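You operate a simulated robot arm through the tools that you are given. There is no shell and no other tool.

You run a simulated robot arm. Do the job below in one go: nothing can be reset, and whatever is moved stays where it is left.

JOB
Tighten both nuts in the battery box with the teal wrench.
Fine: one good run a nut; the wrench goes back in its holder, the lid ends shut, the main switch stays off.

The check looks at the end state, three seconds after you hand in, the way a careful person would. Anything else that was tipped, shoved, dropped, spilled or broken makes it a failure. A push-on lid holds only when it is set on centred and level and pressed home; a screw cap is set on level and turned clockwise until tight.

ROBOT AND FRAMES
A 6-joint arm with a two-finger gripper, fixed in place. Base frame: the origin is on the floor under the middle of its stand, x ahead of it, y to its left, z up. Lengths are in mm, angles in degrees, forces in N, time in s.
It reaches about 1038 mm from its shoulder. Its first joint turns from -166.0 to 166.0 degrees. Payload 1.71 kg.
Tool frame: the origin (TCP) lies between the finger pads and is the grasp point; the fingertips stand 20 mm ahead of it; z points along the fingers, y is the line along which they close. The gripper opens to 96 mm; its body begins 113 mm behind the TCP.
Orientation is that of the tool frame in the base frame, as [roll, pitch, yaw] about the fixed x, y, z axes, in that order (R = Rz(yaw) Ry(pitch) Rx(roll)). With the fingers straight down and closing along the base's y, the tool's x points along the base's -x, its y along +y and its z along -z.

CONTROLS
- The arm moves only by the tool jog_arm. Its argument "plan" is a list of rows, each a list of 7 numbers: the shift along the tool's x, y, z in mm, then the turn, a rotation vector about the tool's x, y, z in degrees, then the opening, from 0 (shut) to 1 (fully open). In form: [[x, y, z, rx, ry, rz, claw], ...]. A call has 1 to 20 rows; each row shifts and turns the commanded pose from where the row before left it, along the tool's axes as they then stand. Rows are played at 5 a second. More than 50 mm and 8.6 degrees between two rows, or a gripper value outside its range, and nothing of the call is played. A pose out of reach is approached as far as the arm can. The call stops where the force on the tool passes 90 N (or 10 N more than at its start, if that is more) or the arm is blocked; 0.2 s more then pass. Each finger travels about 45 mm/s and halts on what it meets, pressing with about 27 N; the grip force reading is that of the motor and also rises with nothing between the fingers. The clock runs only during rows and for 0.2 s after the last one: add rows that do not move to give the fingers time. The reply holds the time, the measured pose of the TCP, the force on the tool along the base axes, the opening and the grip force, in the units named above and with some noise, with the torque about the TCP (base axes, N m) and any sound that the robot's microphone picked up.
- Cameras (640 x 400 px; columns grow to the right, rows downward): "scene" is fixed at [50.2, 498.9, 1557.8]; the picture's right is [-0.76, -0.65, 0.00], its down [-0.20, 0.24, -0.95] and it looks along [0.61, -0.73, -0.31] (base axes); focal length 333 px, centre (320, 200). "wrist" rides on the gripper at [66, 14, -145] in the tool frame; the picture's right is [-0.21, 0.98, 0.00], its down [-0.88, -0.18, -0.45] and it looks along [-0.44, -0.09, 0.90] (tool axes); focal length 275 px, centre (320, 200). There is no depth. A picture from a camera that has moved, and an enlarged one, comes with that camera's place and axes in the base frame and with its lens.
- capture(camera): a new picture of that camera. No time passes.
- lift_body(by): moves the trunk up (or, below 0, down) by that many mm; the arm rides with it, the base frame stays. It gives what a move gives, with no picture.
- inspect(camera, box): a new picture of the part [left, top, right, bottom] of that camera's present view, enlarged. No time passes.
- close_job(): hands the job in; it is judged then, once.

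Nothing tells you positions but the pictures and the camera data. Unless the task says otherwise, let go and move clear before handing in.

The tools are called as a command line: name --pt "numbers of a row" for each row, then --argument value for the rest, lists and objects as JSON in quotes. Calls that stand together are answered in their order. jog_arm: Moves the arm, as the interface text tells. Its arguments: {"type":"object","properties":{"plan":{"type":"array","items":{"type":"array","items":{"type":"number"}}}},"required":["plan"]} The other tools are called the same way: lift_body (by) moves the trunk up or down; capture (camera) takes a picture; inspect (camera, box) takes an enlarged picture of a part of a camera's view; close_job () hands the job in.

At the start:

```text
t: 0.0
eef_pos: [341.2, -307.2, 1491.2]
tool_rot: [-180.0, -0.1, 180.0]
contact_force: [-0.4, 0.0, 0.0]
moment: [0.01, 0.01, 0.01]
width: 95.9
gripper_force: 0.0
trunk travel left (down, up): [-325.0, 65.0]
```

scene: 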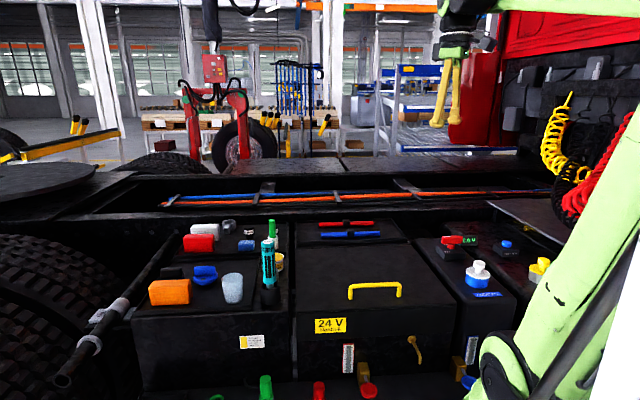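
wrist: 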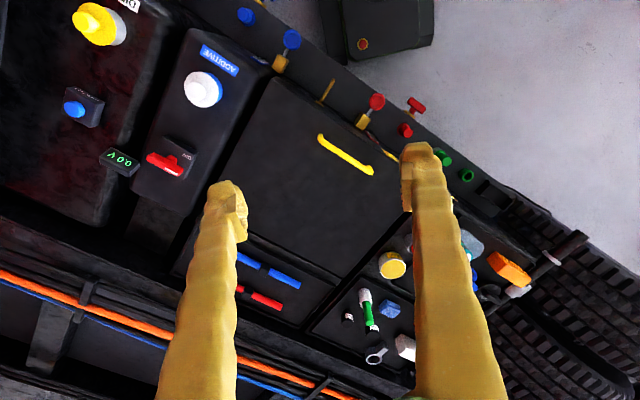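

I see a truck's battery box with a yellow-handled lid, a main switch with a red lever, and a tray of small things beside it. I'll look closer before moving anything.

inspect --camera "scene" --box '[120, 200, 300, 320]'

inspect --camera "scene" --box '[280, 200, 460, 320]'

inspect --camera "scene" --box '[400, 200, 580, 320]'

inspect --camera "scene" --box '[200, 300, 500, 400]'

inspect --camera "wrist" --box '[200, 60, 440, 210]'

inspect --camera "wrist" --box '[300, 210, 560, 372]'

inspect --camera "wrist" --box '[40, 0, 280, 200]'

```text
3.33 times, centred on (210, 260) of scene
camera zoom: at [50.2, 498.9, 1557.8], right [-0.76, -0.65, 0.0], down [-0.2, 0.24, -0.95], along [0.61, -0.73, -0.31], focal length 1109 px, centre (687, 0)
```

zoom: 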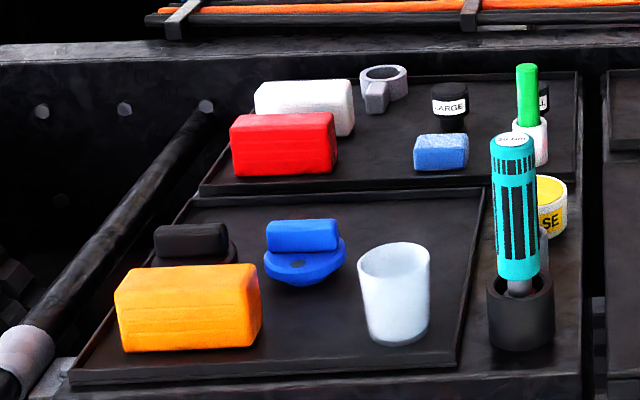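

```text
3.33 times, centred on (370, 260) of scene
camera zoom: at [50.2, 498.9, 1557.8], right [-0.76, -0.65, 0.0], down [-0.2, 0.24, -0.95], along [0.61, -0.73, -0.31], focal length 1109 px, centre (153, 0)
```

zoom: 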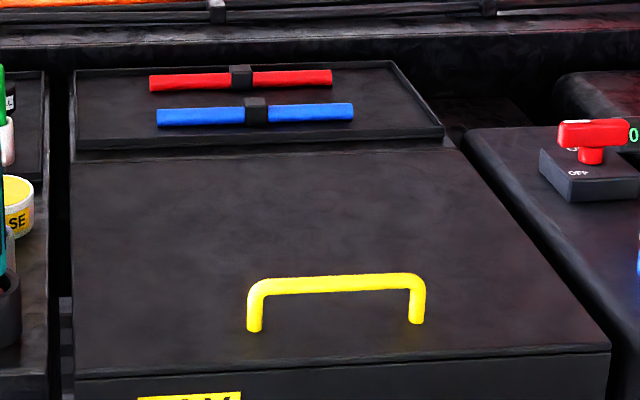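

```text
3.33 times, centred on (490, 260) of scene
camera zoom: at [50.2, 498.9, 1557.8], right [-0.76, -0.65, 0.0], down [-0.2, 0.24, -0.95], along [0.61, -0.73, -0.31], focal length 1109 px, centre (-247, 0)
```

zoom: 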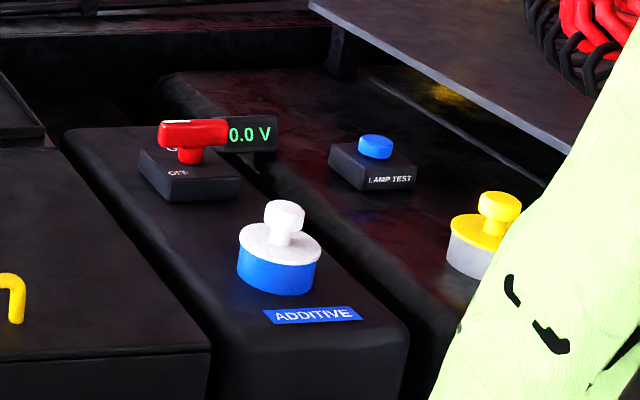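

```text
2.13 times, centred on (350, 350) of scene
camera zoom: at [50.2, 498.9, 1557.8], right [-0.76, -0.65, 0.0], down [-0.2, 0.24, -0.95], along [0.61, -0.73, -0.31], focal length 710 px, centre (256, -120)
```

zoom: 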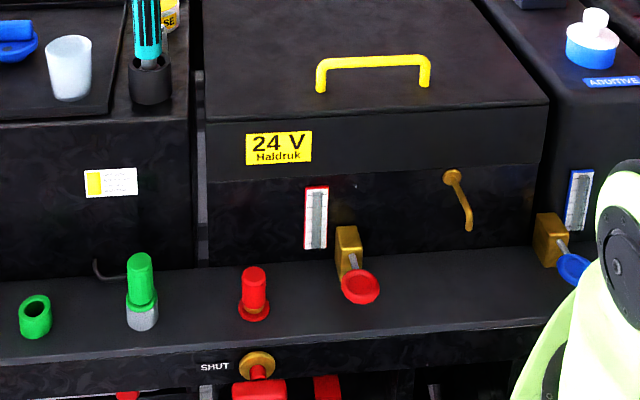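

```text
2.67 times, centred on (320, 135) of wrist
camera zoom: at [275.1, -292.7, 1636.0], right [0.21, 0.98, 0.0], down [0.88, -0.18, 0.44], along [0.43, -0.09, -0.9], focal length 734 px, centre (320, 373)
```

zoom: 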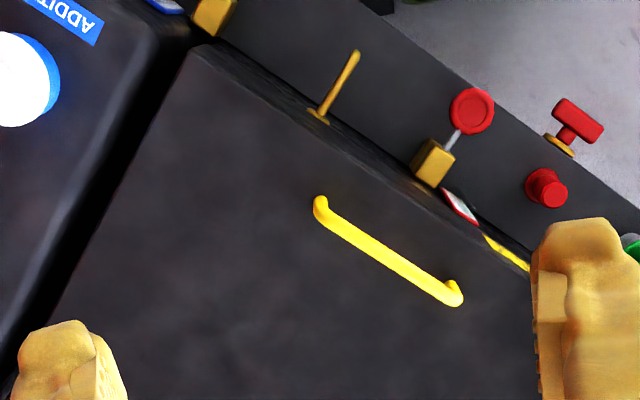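

```text
2.46 times, centred on (430, 291) of wrist
camera zoom: at [275.1, -292.7, 1636.0], right [0.21, 0.98, 0.0], down [0.88, -0.18, 0.44], along [0.43, -0.09, -0.9], focal length 678 px, centre (49, -24)
```

zoom: 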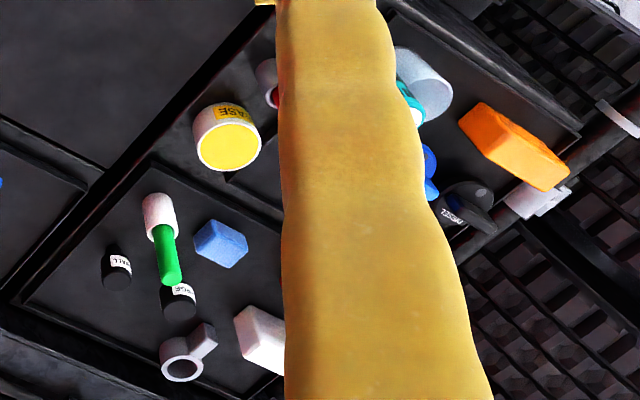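

```text
2.00 times, centred on (160, 100) of wrist
camera zoom: at [275.1, -292.7, 1636.0], right [0.21, 0.98, 0.0], down [0.88, -0.18, 0.44], along [0.43, -0.09, -0.9], focal length 551 px, centre (640, 400)
```

zoom: 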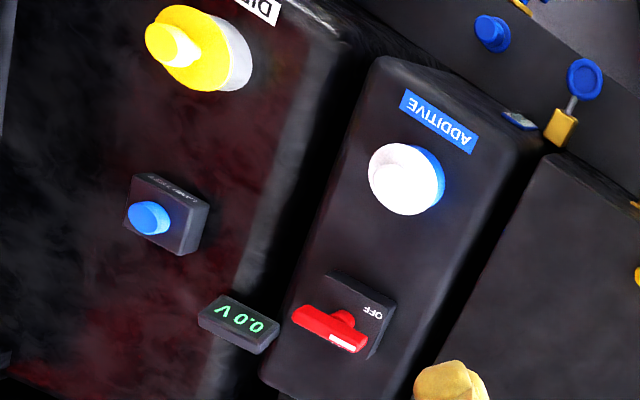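

I take the battery box to be around (480, -270) with its lid top near z≈1000, turned about 45° to the base. The teal wrench stands in a dark holder on the left-hand tray. I'll turn the wrist to line up with the box and look again from the same height.

jog_arm --pt "0 0 0 0 0 7.5 1" --pt "0 0 0 0 0 7.5 1" --pt "0 0 0 0 0 7.5 1" --pt "0 0 0 0 0 7.5 1" --pt "0 0 0 0 0 7.5 1" --pt "0 0 0 0 0 7.5 1" --pt "0 0 0 0 0 0 1"

capture --camera "wrist"

capture --camera "scene"

```text
t: 1.6
eef_pos: [320.0, -306.5, 1496.4]
tool_rot: [179.6, 0.7, 134.8]
contact_force: [0.3, 0.1, 0.4]
moment: [0.04, -0.02, 0.03]
width: 96.3
gripper_force: 0.1
trunk travel left (down, up): [-325.0, 65.0]
```

```text
taken
camera wrist: at [281.5, -249.9, 1639.9], right [0.84, 0.54, 0.01], down [0.48, -0.75, 0.45], along [0.25, -0.37, -0.89], focal length 275 px, centre (320, 200)
```

wrist: 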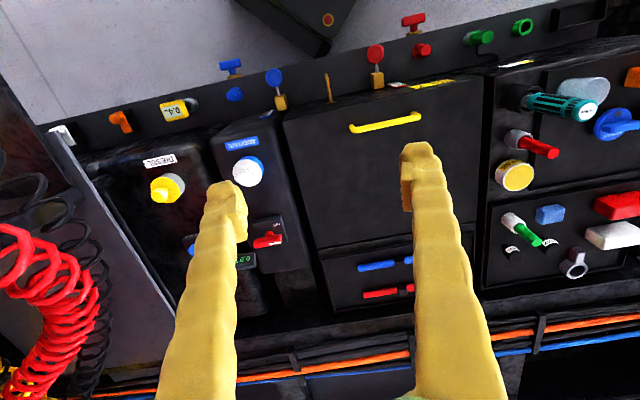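

```text
taken
```

scene: 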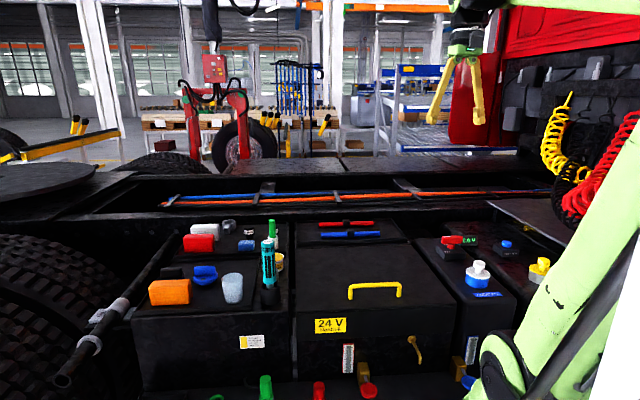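

The box is now squared up in the wrist view and the wrench is at the right. I'll enlarge the key parts.

inspect --camera "wrist" --box '[470, 40, 640, 180]'

inspect --camera "wrist" --box '[470, 170, 640, 290]'

inspect --camera "wrist" --box '[270, 60, 500, 210]'

inspect --camera "wrist" --box '[300, 210, 500, 330]'

jog_arm --pt "0 0 0 0 0 0 1" --pt "0 0 0 0 0 0 1" --pt "0 0 0 0 0 0 1"

```text
2.86 times, centred on (555, 110) of wrist
camera zoom: at [281.5, -249.9, 1639.9], right [0.84, 0.54, 0.01], down [0.48, -0.75, 0.45], along [0.25, -0.37, -0.89], focal length 786 px, centre (-351, 457)
```

zoom: 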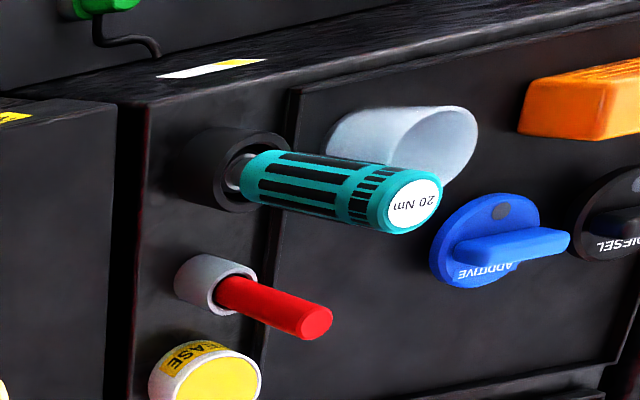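

```text
3.33 times, centred on (555, 230) of wrist
camera zoom: at [281.5, -249.9, 1639.9], right [0.84, 0.54, 0.01], down [0.48, -0.75, 0.45], along [0.25, -0.37, -0.89], focal length 918 px, centre (-463, 100)
```

zoom: 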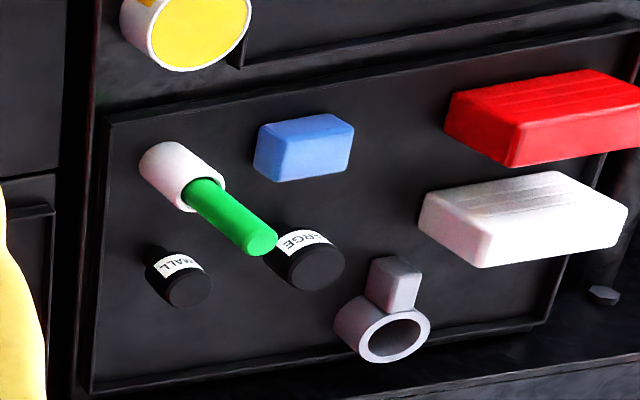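

```text
2.67 times, centred on (385, 135) of wrist
camera zoom: at [281.5, -249.9, 1639.9], right [0.84, 0.54, 0.01], down [0.48, -0.75, 0.45], along [0.25, -0.37, -0.89], focal length 734 px, centre (147, 373)
```

zoom: 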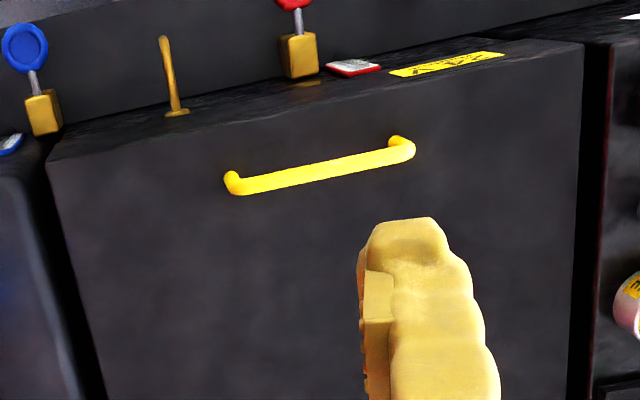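

```text
3.20 times, centred on (400, 270) of wrist
camera zoom: at [281.5, -249.9, 1639.9], right [0.84, 0.54, 0.01], down [0.48, -0.75, 0.45], along [0.25, -0.37, -0.89], focal length 881 px, centre (64, -24)
```

zoom: 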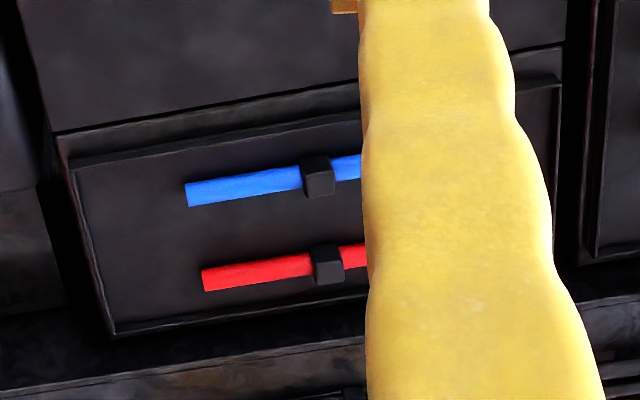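

```text
t: 2.4
eef_pos: [319.2, -305.9, 1496.8]
tool_rot: [179.5, 0.5, 135.0]
contact_force: [0.4, 0.6, 0.0]
moment: [0.0, -0.02, 0.0]
width: 95.9
gripper_force: 0.0
trunk travel left (down, up): [-325.0, 65.0]
```

I'll enlarge the box's front, with its gold lever and seam, and the rest of the front ledge from the scene camera.

inspect --camera "scene" --box '[290, 290, 460, 400]'

inspect --camera "scene" --box '[380, 320, 450, 380]'

inspect --camera "scene" --box '[240, 230, 300, 320]'

inspect --camera "wrist" --box '[80, 40, 340, 280]'

```text
3.64 times, centred on (375, 345) of scene
camera zoom: at [50.2, 498.9, 1557.8], right [-0.76, -0.65, 0.0], down [-0.2, 0.24, -0.95], along [0.61, -0.73, -0.31], focal length 1210 px, centre (120, -327)
```

zoom: 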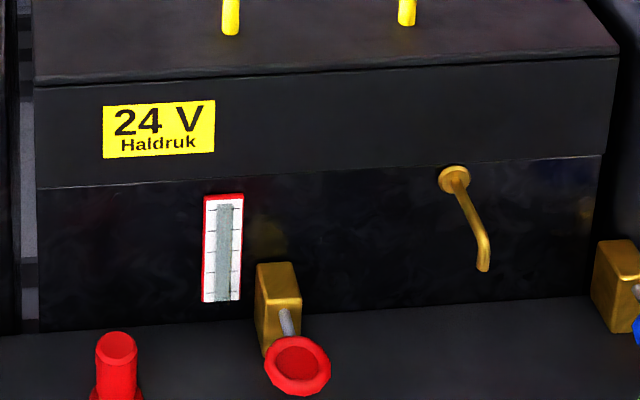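

```text
6.67 times, centred on (415, 350) of scene
camera zoom: at [50.2, 498.9, 1557.8], right [-0.76, -0.65, 0.0], down [-0.2, 0.24, -0.95], along [0.61, -0.73, -0.31], focal length 2218 px, centre (-313, -800)
```

zoom: 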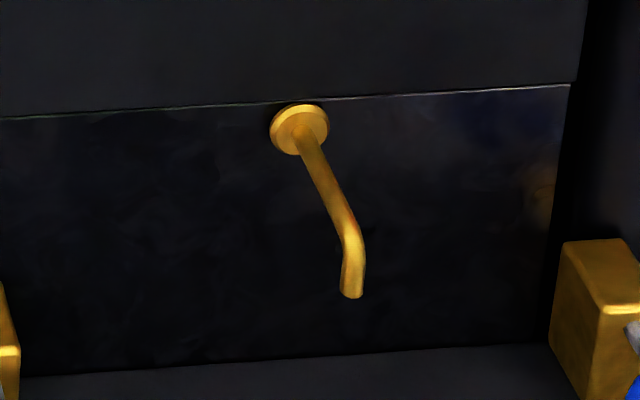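

```text
4.44 times, centred on (270, 275) of scene
camera zoom: at [50.2, 498.9, 1557.8], right [-0.76, -0.65, 0.0], down [-0.2, 0.24, -0.95], along [0.61, -0.73, -0.31], focal length 1479 px, centre (542, -133)
```

zoom: 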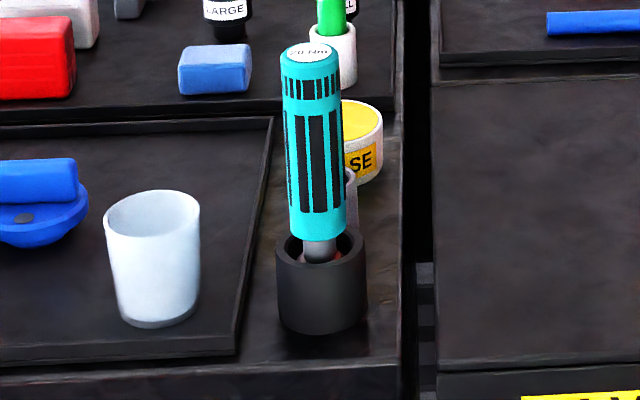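

```text
1.67 times, centred on (210, 160) of wrist
camera zoom: at [280.7, -249.4, 1640.0], right [0.84, 0.55, 0.01], down [0.48, -0.75, 0.45], along [0.25, -0.37, -0.89], focal length 459 px, centre (503, 267)
```

zoom: 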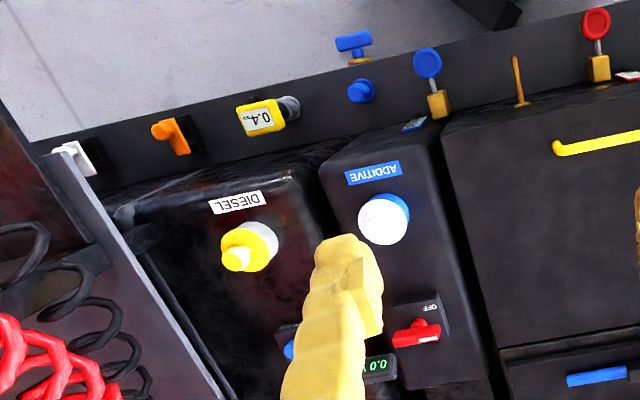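

The gold pipe on the front looks like a fixed spout or hook, and the lid's skirt ends at the seam below the 24 V label. I'll lower the tool 100 mm to see how commanded and measured poses relate and to get a closer view.

jog_arm --pt "0 0 50 0 0 0 1" --pt "0 0 50 0 0 0 1" --pt "0 0 0 0 0 0 1" --pt "0 0 0 0 0 0 1"

capture --camera "wrist"

```text
t: 3.4
eef_pos: [321.5, -303.9, 1395.8]
tool_rot: [179.5, 0.7, 134.9]
contact_force: [-0.3, 0.6, 0.0]
moment: [0.01, 0.01, -0.02]
width: 96.1
gripper_force: 0.1
trunk travel left (down, up): [-325.0, 65.0]
```

```text
taken
camera wrist: at [282.3, -248.2, 1539.8], right [0.84, 0.55, 0.01], down [0.48, -0.75, 0.45], along [0.25, -0.37, -0.89], focal length 275 px, centre (320, 200)
```

wrist: 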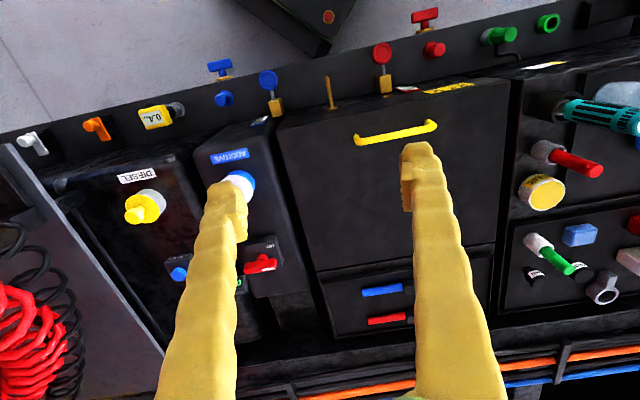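

Commands are taken relative to the actual pose, so I can work from that. I put the lid at about 470 × 400 mm, with its top near z≈955, and the handle bar around (480, -270, 1003). I'll look closely at the lid's back edge for hinges.

inspect --camera "scene" --box '[290, 210, 420, 270]'

inspect --camera "wrist" --box '[290, 230, 420, 340]'

inspect --camera "wrist" --box '[470, 60, 560, 330]'

inspect --camera "wrist" --box '[330, 60, 470, 160]'

```text
4.92 times, centred on (355, 240) of scene
camera zoom: at [50.2, 498.9, 1557.8], right [-0.76, -0.65, 0.0], down [-0.2, 0.24, -0.95], along [0.61, -0.73, -0.31], focal length 1638 px, centre (148, 3)
```

zoom: 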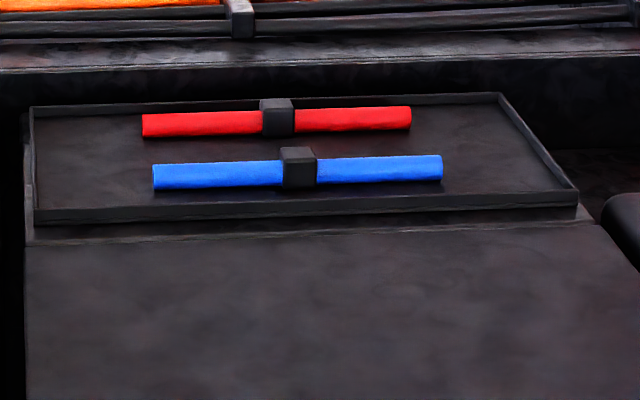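

```text
3.64 times, centred on (355, 285) of wrist
camera zoom: at [282.3, -248.2, 1539.8], right [0.84, 0.55, 0.01], down [0.48, -0.75, 0.45], along [0.25, -0.37, -0.89], focal length 1001 px, centre (193, -109)
```

zoom: 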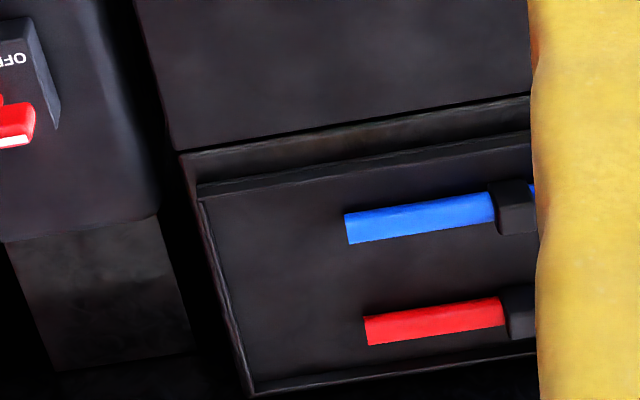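

```text
1.48 times, centred on (515, 195) of wrist
camera zoom: at [282.3, -248.2, 1539.8], right [0.84, 0.55, 0.01], down [0.48, -0.75, 0.45], along [0.25, -0.37, -0.89], focal length 408 px, centre (31, 207)
```

zoom: 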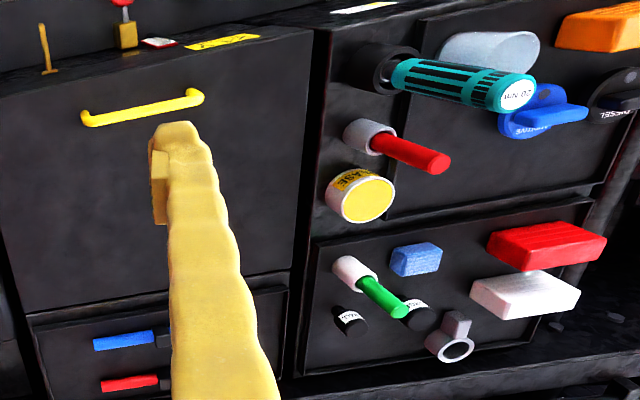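

```text
4.00 times, centred on (400, 110) of wrist
camera zoom: at [282.3, -248.2, 1539.8], right [0.84, 0.55, 0.01], down [0.48, -0.75, 0.45], along [0.25, -0.37, -0.89], focal length 1101 px, centre (0, 560)
```

zoom: 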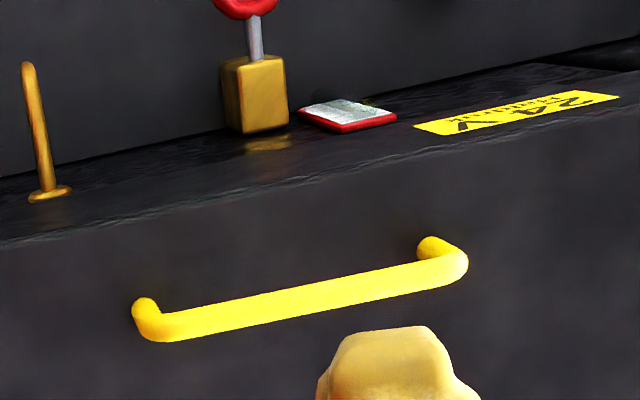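

The lid has no separate latch that I can see and most likely hinges at the back. I'll move above the handle and turn the jaw so it closes across the bar.

jog_arm --pt "-14.3 22.5 33.7 0.08 0.12 0 1" --pt "-14.3 22.5 33.7 0.08 0.12 0 1" --pt "-14.3 22.5 33.7 0.08 0.12 0 1" --pt "-14.3 22.5 33.7 0.08 0.12 0 1" --pt "-14.3 22.5 33.7 0.08 0.12 0 1" --pt "-14.3 22.5 33.7 0.1 0.1 0 1" --pt "0 0 0 0 0 -7.6 1" --pt "0 0 0 0 0 -7.6 1" --pt "0 0 0 0 0 -7.6 1" --pt "0 0 0 0 0 -7.6 1" --pt "0 0 0 0 0 -7.6 1" --pt "0 0 0 0 0 -7.6 1" --pt "0 0 0 0 0 -7.6 1" --pt "0 0 0 0 0 -7.6 1" --pt "0 0 0 0 0 -7.6 1" --pt "0 0 0 0 0 -7.6 1" --pt "0 0 0 0 0 -7.6 1" --pt "0 0 0 0 0 -7.6 1" --pt "0 0 0 0 0 0 1" --pt "0 0 0 0 0 0 1"

capture --camera "wrist"

capture --camera "scene"

```text
t: 7.6
eef_pos: [477.9, -270.9, 1195.7]
tool_rot: [179.9, 0.0, -134.0]
contact_force: [-0.5, 0.3, -0.1]
moment: [0.02, -0.01, 0.02]
width: 95.8
gripper_force: 0.1
trunk travel left (down, up): [-325.0, 65.0]
```

```text
taken
camera wrist: at [422.8, -309.4, 1339.2], right [-0.56, 0.83, 0.0], down [0.74, 0.5, 0.44], along [0.37, 0.25, -0.9], focal length 275 px, centre (320, 200)
```

wrist: 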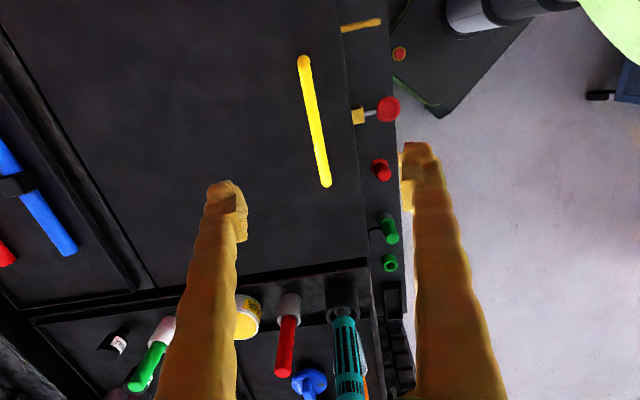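

```text
taken
```

scene: 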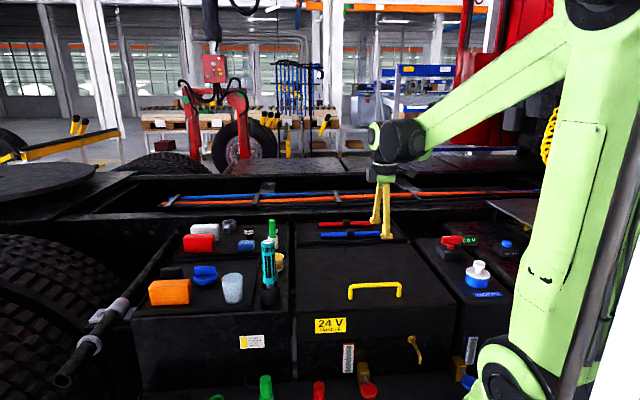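

The gripper is now above the handle with the jaw nearly across the bar. I'll zoom in to refine position and yaw.

inspect --camera "wrist" --box '[220, 30, 420, 210]'

inspect --camera "scene" --box '[330, 160, 420, 320]'

```text
2.22 times, centred on (320, 120) of wrist
camera zoom: at [422.8, -309.4, 1339.2], right [-0.56, 0.83, 0.0], down [0.74, 0.5, 0.44], along [0.37, 0.25, -0.9], focal length 612 px, centre (320, 378)
```

zoom: 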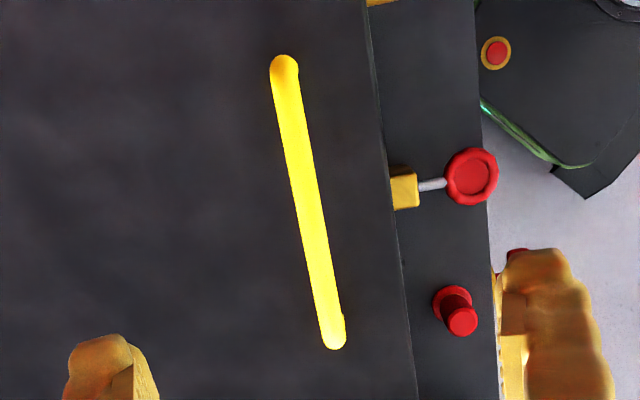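

```text
2.50 times, centred on (375, 240) of scene
camera zoom: at [50.2, 498.9, 1557.8], right [-0.76, -0.65, 0.0], down [-0.2, 0.24, -0.95], along [0.61, -0.73, -0.31], focal length 832 px, centre (182, 100)
```

zoom: 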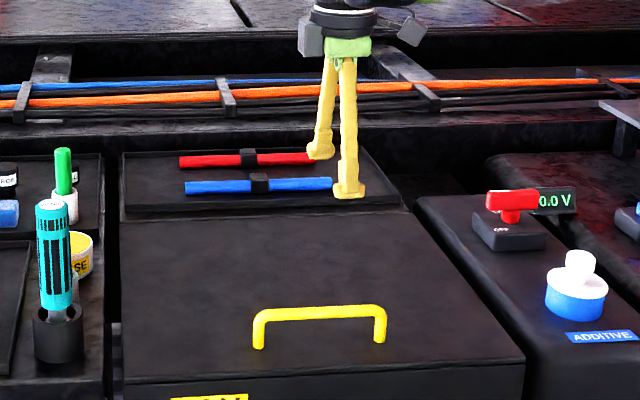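

Bar centre is about (483, -273, 1005) and the box is yawed 43.6°. I'll correct the lateral offset and yaw, then descend over the bar with the jaw open.

jog_arm --pt "-0.3 -5.8 0 0 0 2.4 1" --pt "0 0 40 0 0 0 1" --pt "0 0 40 0 0 0 1" --pt "0 0 40 0 0 0 1" --pt "0 0 40 0 0 0 1" --pt "0 0 30 0 0 0 1" --pt "0 0 0 0 0 0 1"

capture --camera "wrist"

inspect --camera "scene" --box '[300, 180, 460, 330]'

```text
t: 9.2
eef_pos: [482.2, -275.1, 1004.4]
tool_rot: [180.0, 0.0, -136.2]
contact_force: [-0.5, 0.5, -0.3]
moment: [0.02, 0.01, -0.01]
width: 96.0
gripper_force: 0.1
trunk travel left (down, up): [-325.0, 65.0]
```

```text
taken
camera wrist: at [425.0, -310.6, 1148.5], right [-0.53, 0.85, 0.0], down [0.76, 0.47, 0.44], along [0.38, 0.24, -0.9], focal length 275 px, centre (320, 200)
```

wrist: 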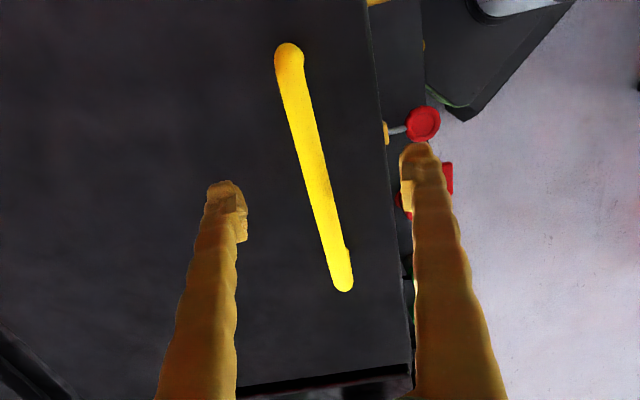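

```text
2.67 times, centred on (380, 255) of scene
camera zoom: at [50.2, 498.9, 1557.8], right [-0.76, -0.65, 0.0], down [-0.2, 0.24, -0.95], along [0.61, -0.73, -0.31], focal length 887 px, centre (160, 53)
```

zoom: 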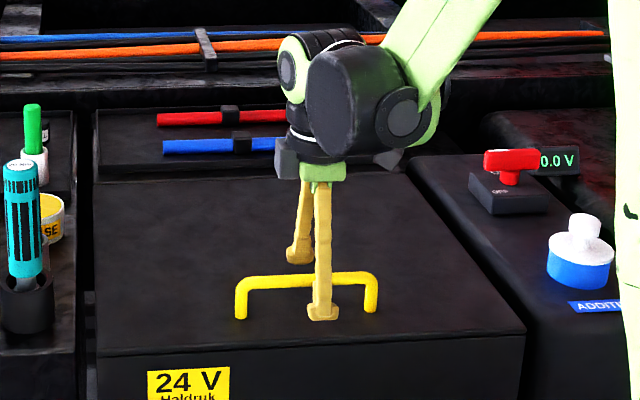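

The fingers straddle the bar at its height. I'll close on it now.

jog_arm --pt "0 0 0 0 0 0 0.6" --pt "0 0 0 0 0 0 0.3" --pt "0 0 0 0 0 0 0" --pt "0 0 0 0 0 0 0" --pt "0 0 0 0 0 0 0" --pt "0 0 0 0 0 0 0" --pt "0 0 0 0 0 0 0" --pt "0 0 0 0 0 0 0"

capture --camera "wrist"

```text
t: 11.0
eef_pos: [482.0, -274.7, 1005.5]
tool_rot: [179.9, 0.0, -136.2]
contact_force: [2.8, -2.0, 0.1]
moment: [-0.03, 0.0, 0.5]
width: 9.3
gripper_force: 34.8
trunk travel left (down, up): [-325.0, 65.0]
```

```text
taken
camera wrist: at [425.0, -310.6, 1148.9], right [-0.53, 0.85, 0.0], down [0.76, 0.47, 0.44], along [0.38, 0.24, -0.9], focal length 275 px, centre (320, 200)
```

wrist: 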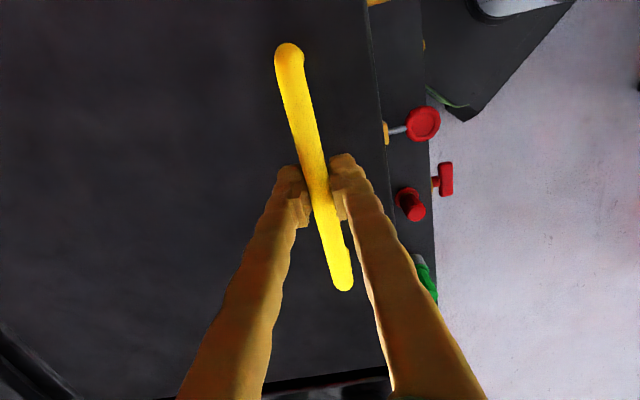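

The bar is gripped. I'll lift 6 mm gently as a test and read the forces.

jog_arm --pt "0 0 -2 0 0 0 0" --pt "0 0 -2 0 0 0 0" --pt "0 0 -2 0 0 0 0" --pt "0 0 0 0 0 0 0"

inspect --camera "scene" --box '[290, 210, 460, 360]'

```text
t: 12.0
eef_pos: [482.3, -276.1, 1011.5]
tool_rot: [179.8, 0.0, -136.2]
contact_force: [4.0, -5.2, -3.9]
moment: [-0.04, -0.02, 0.5]
width: 9.7
gripper_force: 34.8
trunk travel left (down, up): [-325.0, 65.0]
```

```text
2.67 times, centred on (375, 285) of scene
camera zoom: at [50.2, 498.9, 1557.8], right [-0.76, -0.65, 0.0], down [-0.2, 0.24, -0.95], along [0.61, -0.73, -0.31], focal length 887 px, centre (173, -27)
```

zoom: 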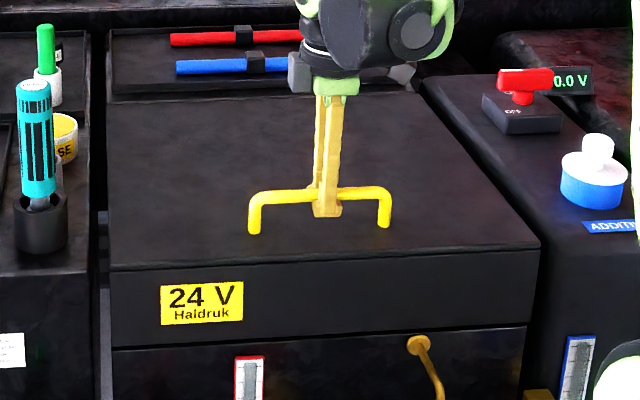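

The lid moves and takes only about 4 N. The side pull toward the back suggests the hinge sits low at the back, so I'll keep lifting while drifting backward.

jog_arm --pt "0 -1 -3 0 0 0 0" --pt "0 -1 -3 0 0 0 0" --pt "0 -1 -3 0 0 0 0" --pt "0 -1 -3 0 0 0 0" --pt "0 0 0 0 0 0 0"

```text
t: 13.2
eef_pos: [483.7, -277.8, 1023.3]
tool_rot: [179.8, 0.0, -136.2]
contact_force: [-9.8, 11.8, -0.4]
moment: [0.1, 0.01, 0.47]
width: 9.4
gripper_force: 34.4
trunk travel left (down, up): [-325.0, 65.0]
```

Path data fit a hinge near the lid's top back edge (z≈950, radius ≈356 mm). I'll follow that arc up in steps.

jog_arm --pt "0 -2 -12.8 0 0 0 0" --pt "0 -3.2 -12 0 0 0 0" --pt "0 -3.6 -11.9 0 0 0 0" --pt "0 -4.1 -11.8 0 0 0 0" --pt "0 0 0 0 0 0 0"

inspect --camera "scene" --box '[290, 180, 460, 360]'

```text
t: 14.4
eef_pos: [494.6, -286.1, 1072.9]
tool_rot: [179.9, -0.1, -136.1]
contact_force: [-9.2, 7.8, 3.6]
moment: [-0.04, 0.13, 0.46]
width: 9.5
gripper_force: 35.1
trunk travel left (down, up): [-325.0, 65.0]
```

```text
2.22 times, centred on (375, 270) of scene
camera zoom: at [50.2, 498.9, 1557.8], right [-0.76, -0.65, 0.0], down [-0.2, 0.24, -0.95], along [0.61, -0.73, -0.31], focal length 740 px, centre (198, 44)
```

zoom: 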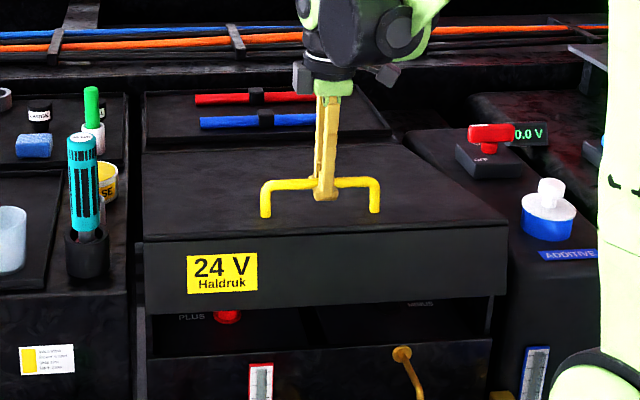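

The lid opens smoothly, and PLUS and MINUS labels are appearing inside. I'll continue along the arc.

jog_arm --pt "0 -3.5 -10.5 0 0 0 0" --pt "0 -4.9 -11.4 0 0 0 0" --pt "0 -5.2 -11.3 0 0 0 0" --pt "0 -5.7 -11 0 0 0 0" --pt "0 -6 -10.9 0 0 0 0" --pt "0 0 0 0 0 0 0"

```text
t: 15.8
eef_pos: [511.3, -302.8, 1127.6]
tool_rot: [179.9, 0.0, -136.3]
contact_force: [-12.2, 20.2, 10.9]
moment: [0.16, 0.05, 0.43]
width: 9.3
gripper_force: 34.6
trunk travel left (down, up): [-325.0, 65.0]
```

Refitting the arc puts the hinge slightly further back (radius ≈399 mm), with the lid now about 19° open. I'll correct the radial preload and continue.

jog_arm --pt "0 -1.6 -12.5 0 0 0 0" --pt "0 -7.1 -12 0 0 0 0" --pt "0 -7.4 -11.7 0 0 0 0" --pt "0 -7.9 -11.5 0 0 0 0" --pt "0 -8.3 -11.2 0 0 0 0" --pt "0 0 0 0 0 0 0" --pt "0 0 0 0 0 0 0"

capture --camera "scene"

capture --camera "wrist"

```text
t: 17.4
eef_pos: [537.2, -331.0, 1183.7]
tool_rot: [179.8, 0.0, -136.2]
contact_force: [33.3, -18.0, -31.2]
moment: [0.14, -0.34, 0.43]
width: 9.7
gripper_force: 35.0
trunk travel left (down, up): [-325.0, 65.0]
```

```text
taken
```

scene: 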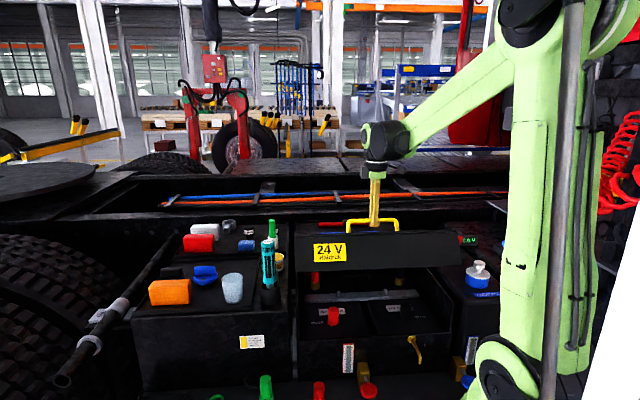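

```text
taken
camera wrist: at [481.3, -367.0, 1328.0], right [-0.53, 0.85, 0.0], down [0.76, 0.47, 0.44], along [0.37, 0.24, -0.9], focal length 275 px, centre (320, 200)
```

wrist: 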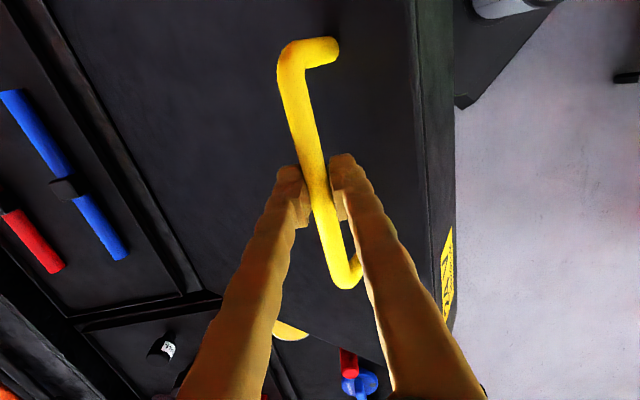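

The lid is about 28° open and only ~3 N tangential. I'll back off a few millimetres along the arc to see whether the hinge holds itself by friction.

jog_arm --pt "0 1.2 1.6 0 0 0 0" --pt "0 1.2 1.6 0 0 0 0" --pt "0 0 0 0 0 0 0"

inspect --camera "scene" --box '[280, 200, 470, 360]'

```text
t: 18.2
eef_pos: [536.0, -329.2, 1181.0]
tool_rot: [179.8, -0.1, -136.1]
contact_force: [32.9, -18.5, -28.8]
moment: [-0.09, -0.21, 0.44]
width: 9.7
gripper_force: 35.1
trunk travel left (down, up): [-325.0, 65.0]
```

```text
2.50 times, centred on (375, 280) of scene
camera zoom: at [50.2, 498.9, 1557.8], right [-0.76, -0.65, 0.0], down [-0.2, 0.24, -0.95], along [0.61, -0.73, -0.31], focal length 832 px, centre (182, 0)
```

zoom: 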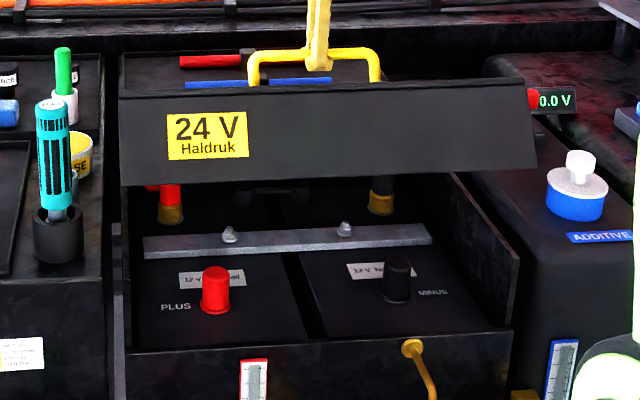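

The hold-down bar inside carries two hex nuts, between the front and rear terminals. I'll take out the radial strain and measure the tangential force moving down, then up, to learn whether the lid holds itself.

jog_arm --pt "0 -1.5 1.2 0 0 0 0" --pt "0 -1.5 1.2 0 0 0 0" --pt "0 1.8 2.4 0 0 0 0" --pt "0 1.8 2.4 0 0 0 0" --pt "0 0 0 0 0 0 0" --pt "0 0 0 0 0 0 0"

jog_arm --pt "0 -1.8 -2.4 0 0 0 0" --pt "0 -1.8 -2.4 0 0 0 0" --pt "0 -1.8 -2.4 0 0 0 0" --pt "0 0 0 0 0 0 0" --pt "0 0 0 0 0 0 0"

```text
t: 19.6
eef_pos: [531.1, -325.9, 1174.7]
tool_rot: [179.7, 0.0, -136.1]
contact_force: [7.7, 8.7, -2.5]
moment: [0.13, -0.08, 0.4]
width: 9.8
gripper_force: 34.8
trunk travel left (down, up): [-325.0, 65.0]
```

```text
t: 20.8
eef_pos: [536.0, -329.8, 1183.2]
tool_rot: [180.0, -0.1, -136.2]
contact_force: [11.5, 7.9, -4.3]
moment: [0.09, -0.16, 0.41]
width: 9.6
gripper_force: 35.4
trunk travel left (down, up): [-325.0, 65.0]
```

The hinge seems nearly frictionless and light at about 2.4 N at the handle. I'll keep opening along the arc, gradually tilting the gripper outward to keep within reach.

jog_arm --pt "-0.5 -11.4 -14.0 1.5 0 0 0" --pt "-0.5 -12.45 -13.28 1.5 0 0 0" --pt "0 -13.26 -12.32 1.5 0 0 0" --pt "0 -14.12 -11.23 1.5 0 0 0" --pt "0 0 0 0 0 0 0"

capture --camera "scene"

```text
t: 22.0
eef_pos: [573.8, -366.6, 1233.1]
tool_rot: [-174.2, 0.1, -136.2]
contact_force: [15.3, -11.8, -29.5]
moment: [-0.09, -0.1, 0.32]
width: 10.0
gripper_force: 34.6
trunk travel left (down, up): [-325.0, 65.0]
```

```text
taken
```

scene: 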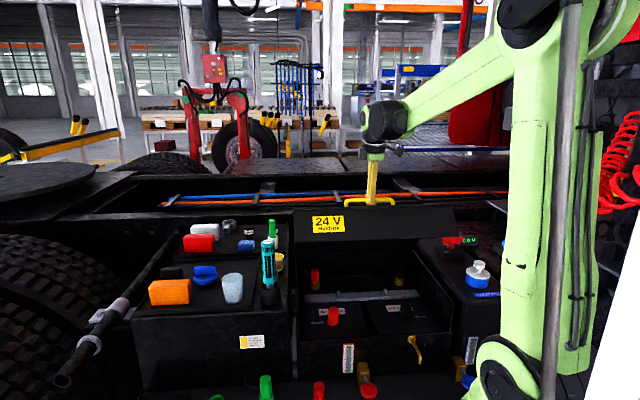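

The full arc now fits a hinge at the lid's back top edge (radius ≈352 mm), with the lid about 44° open. I'll continue with the corrected arc.

jog_arm --pt "0 -17.08 -5.65 2 0 0 0" --pt "0 -15.41 -7.63 2 0 0 0" --pt "0 -16.02 -6.21 2 0 0 0" --pt "0 -16.49 -4.98 2 0 0 0" --pt "0 0 0 0 0 0 0"

capture --camera "wrist"

```text
t: 23.2
eef_pos: [613.6, -408.3, 1268.1]
tool_rot: [-166.1, 0.0, -136.1]
contact_force: [13.3, 6.2, -12.2]
moment: [0.14, -0.2, 0.37]
width: 9.9
gripper_force: 35.4
trunk travel left (down, up): [-325.0, 65.0]
```

```text
taken
camera wrist: at [533.1, -419.5, 1405.0], right [-0.51, 0.83, -0.23], down [0.68, 0.55, 0.48], along [0.52, 0.08, -0.85], focal length 275 px, centre (320, 200)
```

wrist: 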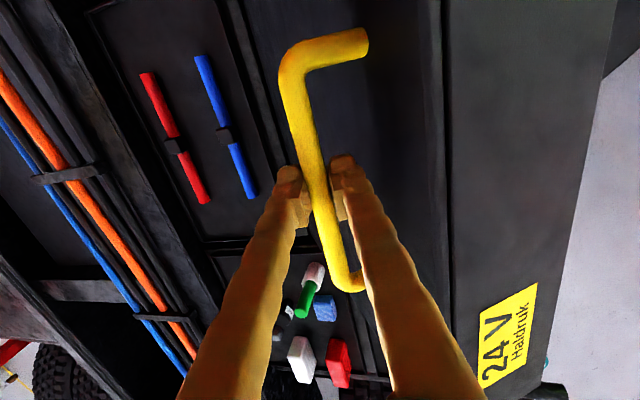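

The arc model is holding well, with the lid about 55° open. I'll keep going, checking reach as I go.

jog_arm --pt "-0.5 -17.12 -2.53 2 0 0 0" --pt "-0.5 -17.04 -2.09 2 0 0 0" --pt "0 -17.23 -0.6 2 0 0 0" --pt "0 -17.19 0.72 2 0 0 0" --pt "0 0 0 0 0 0 0"

capture --camera "scene"

capture --camera "wrist"

```text
t: 24.4
eef_pos: [659.9, -456.0, 1291.9]
tool_rot: [-158.2, -0.1, -136.2]
contact_force: [9.7, 3.4, -18.8]
moment: [-0.14, 0.14, 0.23]
width: 9.8
gripper_force: 35.3
trunk travel left (down, up): [-325.0, 65.0]
```

```text
taken
```

scene: 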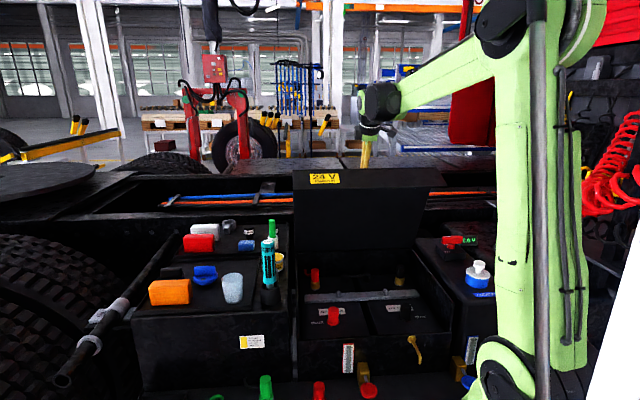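

```text
taken
camera wrist: at [566.1, -453.0, 1421.2], right [-0.48, 0.8, -0.36], down [0.64, 0.6, 0.48], along [0.6, 0.0, -0.8], focal length 275 px, centre (320, 200)
```

wrist: 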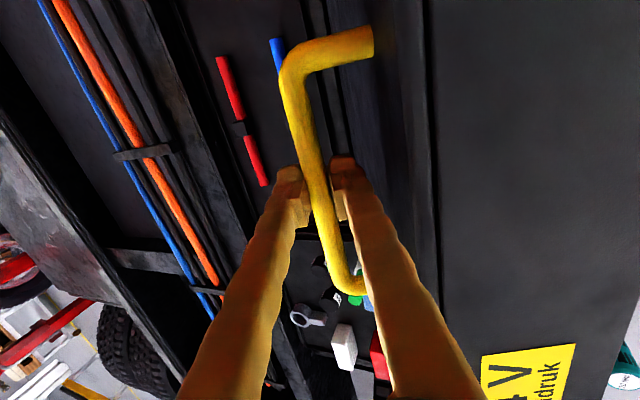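

About 66° open with low forces. I'll continue.

jog_arm --pt "-0.5 -16.81 3.77 2 0 0 0" --pt "-0.5 -16.86 3.68 2 0 0 0" --pt "0 -16.37 4.98 2 0 0 0" --pt "0 -15.99 6.35 2 0 0 0" --pt "0 0 0 0 0 0 0"

capture --camera "scene"

capture --camera "wrist"

```text
t: 25.6
eef_pos: [706.0, -501.9, 1303.7]
tool_rot: [-150.2, -0.2, -136.2]
contact_force: [-4.8, 20.8, -17.8]
moment: [4.1, 5.04, 0.95]
width: 14.8
gripper_force: 35.3
trunk travel left (down, up): [-325.0, 65.0]
```

```text
taken
```

scene: 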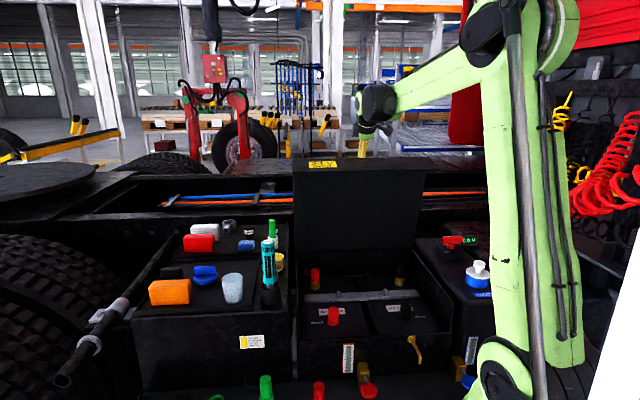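

```text
taken
camera wrist: at [600.0, -487.0, 1422.1], right [-0.44, 0.76, -0.49], down [0.59, 0.65, 0.48], along [0.68, -0.08, -0.73], focal length 275 px, centre (320, 200)
```

wrist: 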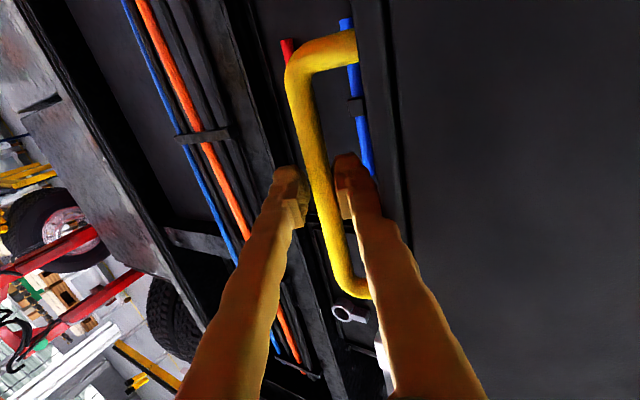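

The lid edge is now touching the inner finger at about 77° open, so the gripper tilt is too large. I'll tilt it back upright in place to relieve that.

jog_arm --pt "0 0 0 -2 0 0 0" --pt "0 0 0 -2 0 0 0" --pt "0 0 0 -2 0 0 0" --pt "0 0 0 -2 0 0 0" --pt "0 0 0 -2 0 0 0" --pt "0 0 0 0 0 0 0"

inspect --camera "wrist" --box '[240, 100, 440, 320]'

```text
t: 27.0
eef_pos: [707.3, -503.6, 1302.9]
tool_rot: [-160.1, 0.1, -136.2]
contact_force: [7.4, 1.7, -21.7]
moment: [-0.1, 0.02, 0.31]
width: 9.9
gripper_force: 35.0
trunk travel left (down, up): [-325.0, 65.0]
```

```text
1.82 times, centred on (340, 210) of wrist
camera zoom: at [616.5, -504.6, 1433.9], right [-0.49, 0.81, -0.33], down [0.65, 0.59, 0.48], along [0.58, 0.02, -0.81], focal length 500 px, centre (284, 182)
```

zoom: 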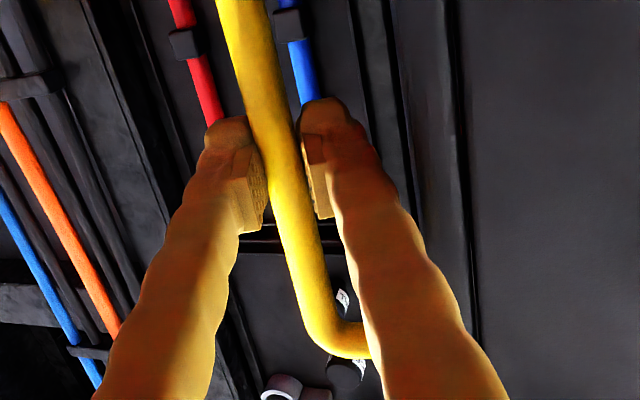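

The contact has cleared and forces are low. I'll carry on past vertical in small steps while bringing the gripper more upright.

jog_arm --pt "0 -14.3 5.74 -1.5 0 0 0" --pt "0 -14.51 4.85 -1.5 0 0 0" --pt "0 0 0 0 0 0 0"

capture --camera "scene"

```text
t: 27.8
eef_pos: [727.1, -526.1, 1303.0]
tool_rot: [-163.2, 0.0, -136.1]
contact_force: [10.0, 6.6, -14.9]
moment: [0.04, 0.0, 0.31]
width: 9.8
gripper_force: 35.0
trunk travel left (down, up): [-325.0, 65.0]
```

```text
taken
```

scene: 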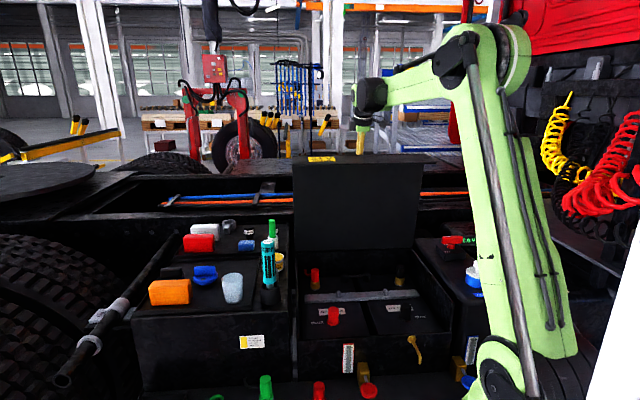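

About 82° open and still within reach. I'll continue past vertical.

jog_arm --pt "-0.5 -14.3 6.0 -1.5 0 0 0" --pt "0 -14.42 5.25 -1.5 0 0 0" --pt "0 0 0 0 0 0 0"

```text
t: 28.6
eef_pos: [749.0, -547.3, 1300.9]
tool_rot: [-166.2, -0.1, -136.2]
contact_force: [10.5, 10.2, -10.6]
moment: [0.12, -0.1, 0.41]
width: 9.8
gripper_force: 34.7
trunk travel left (down, up): [-325.0, 65.0]
```

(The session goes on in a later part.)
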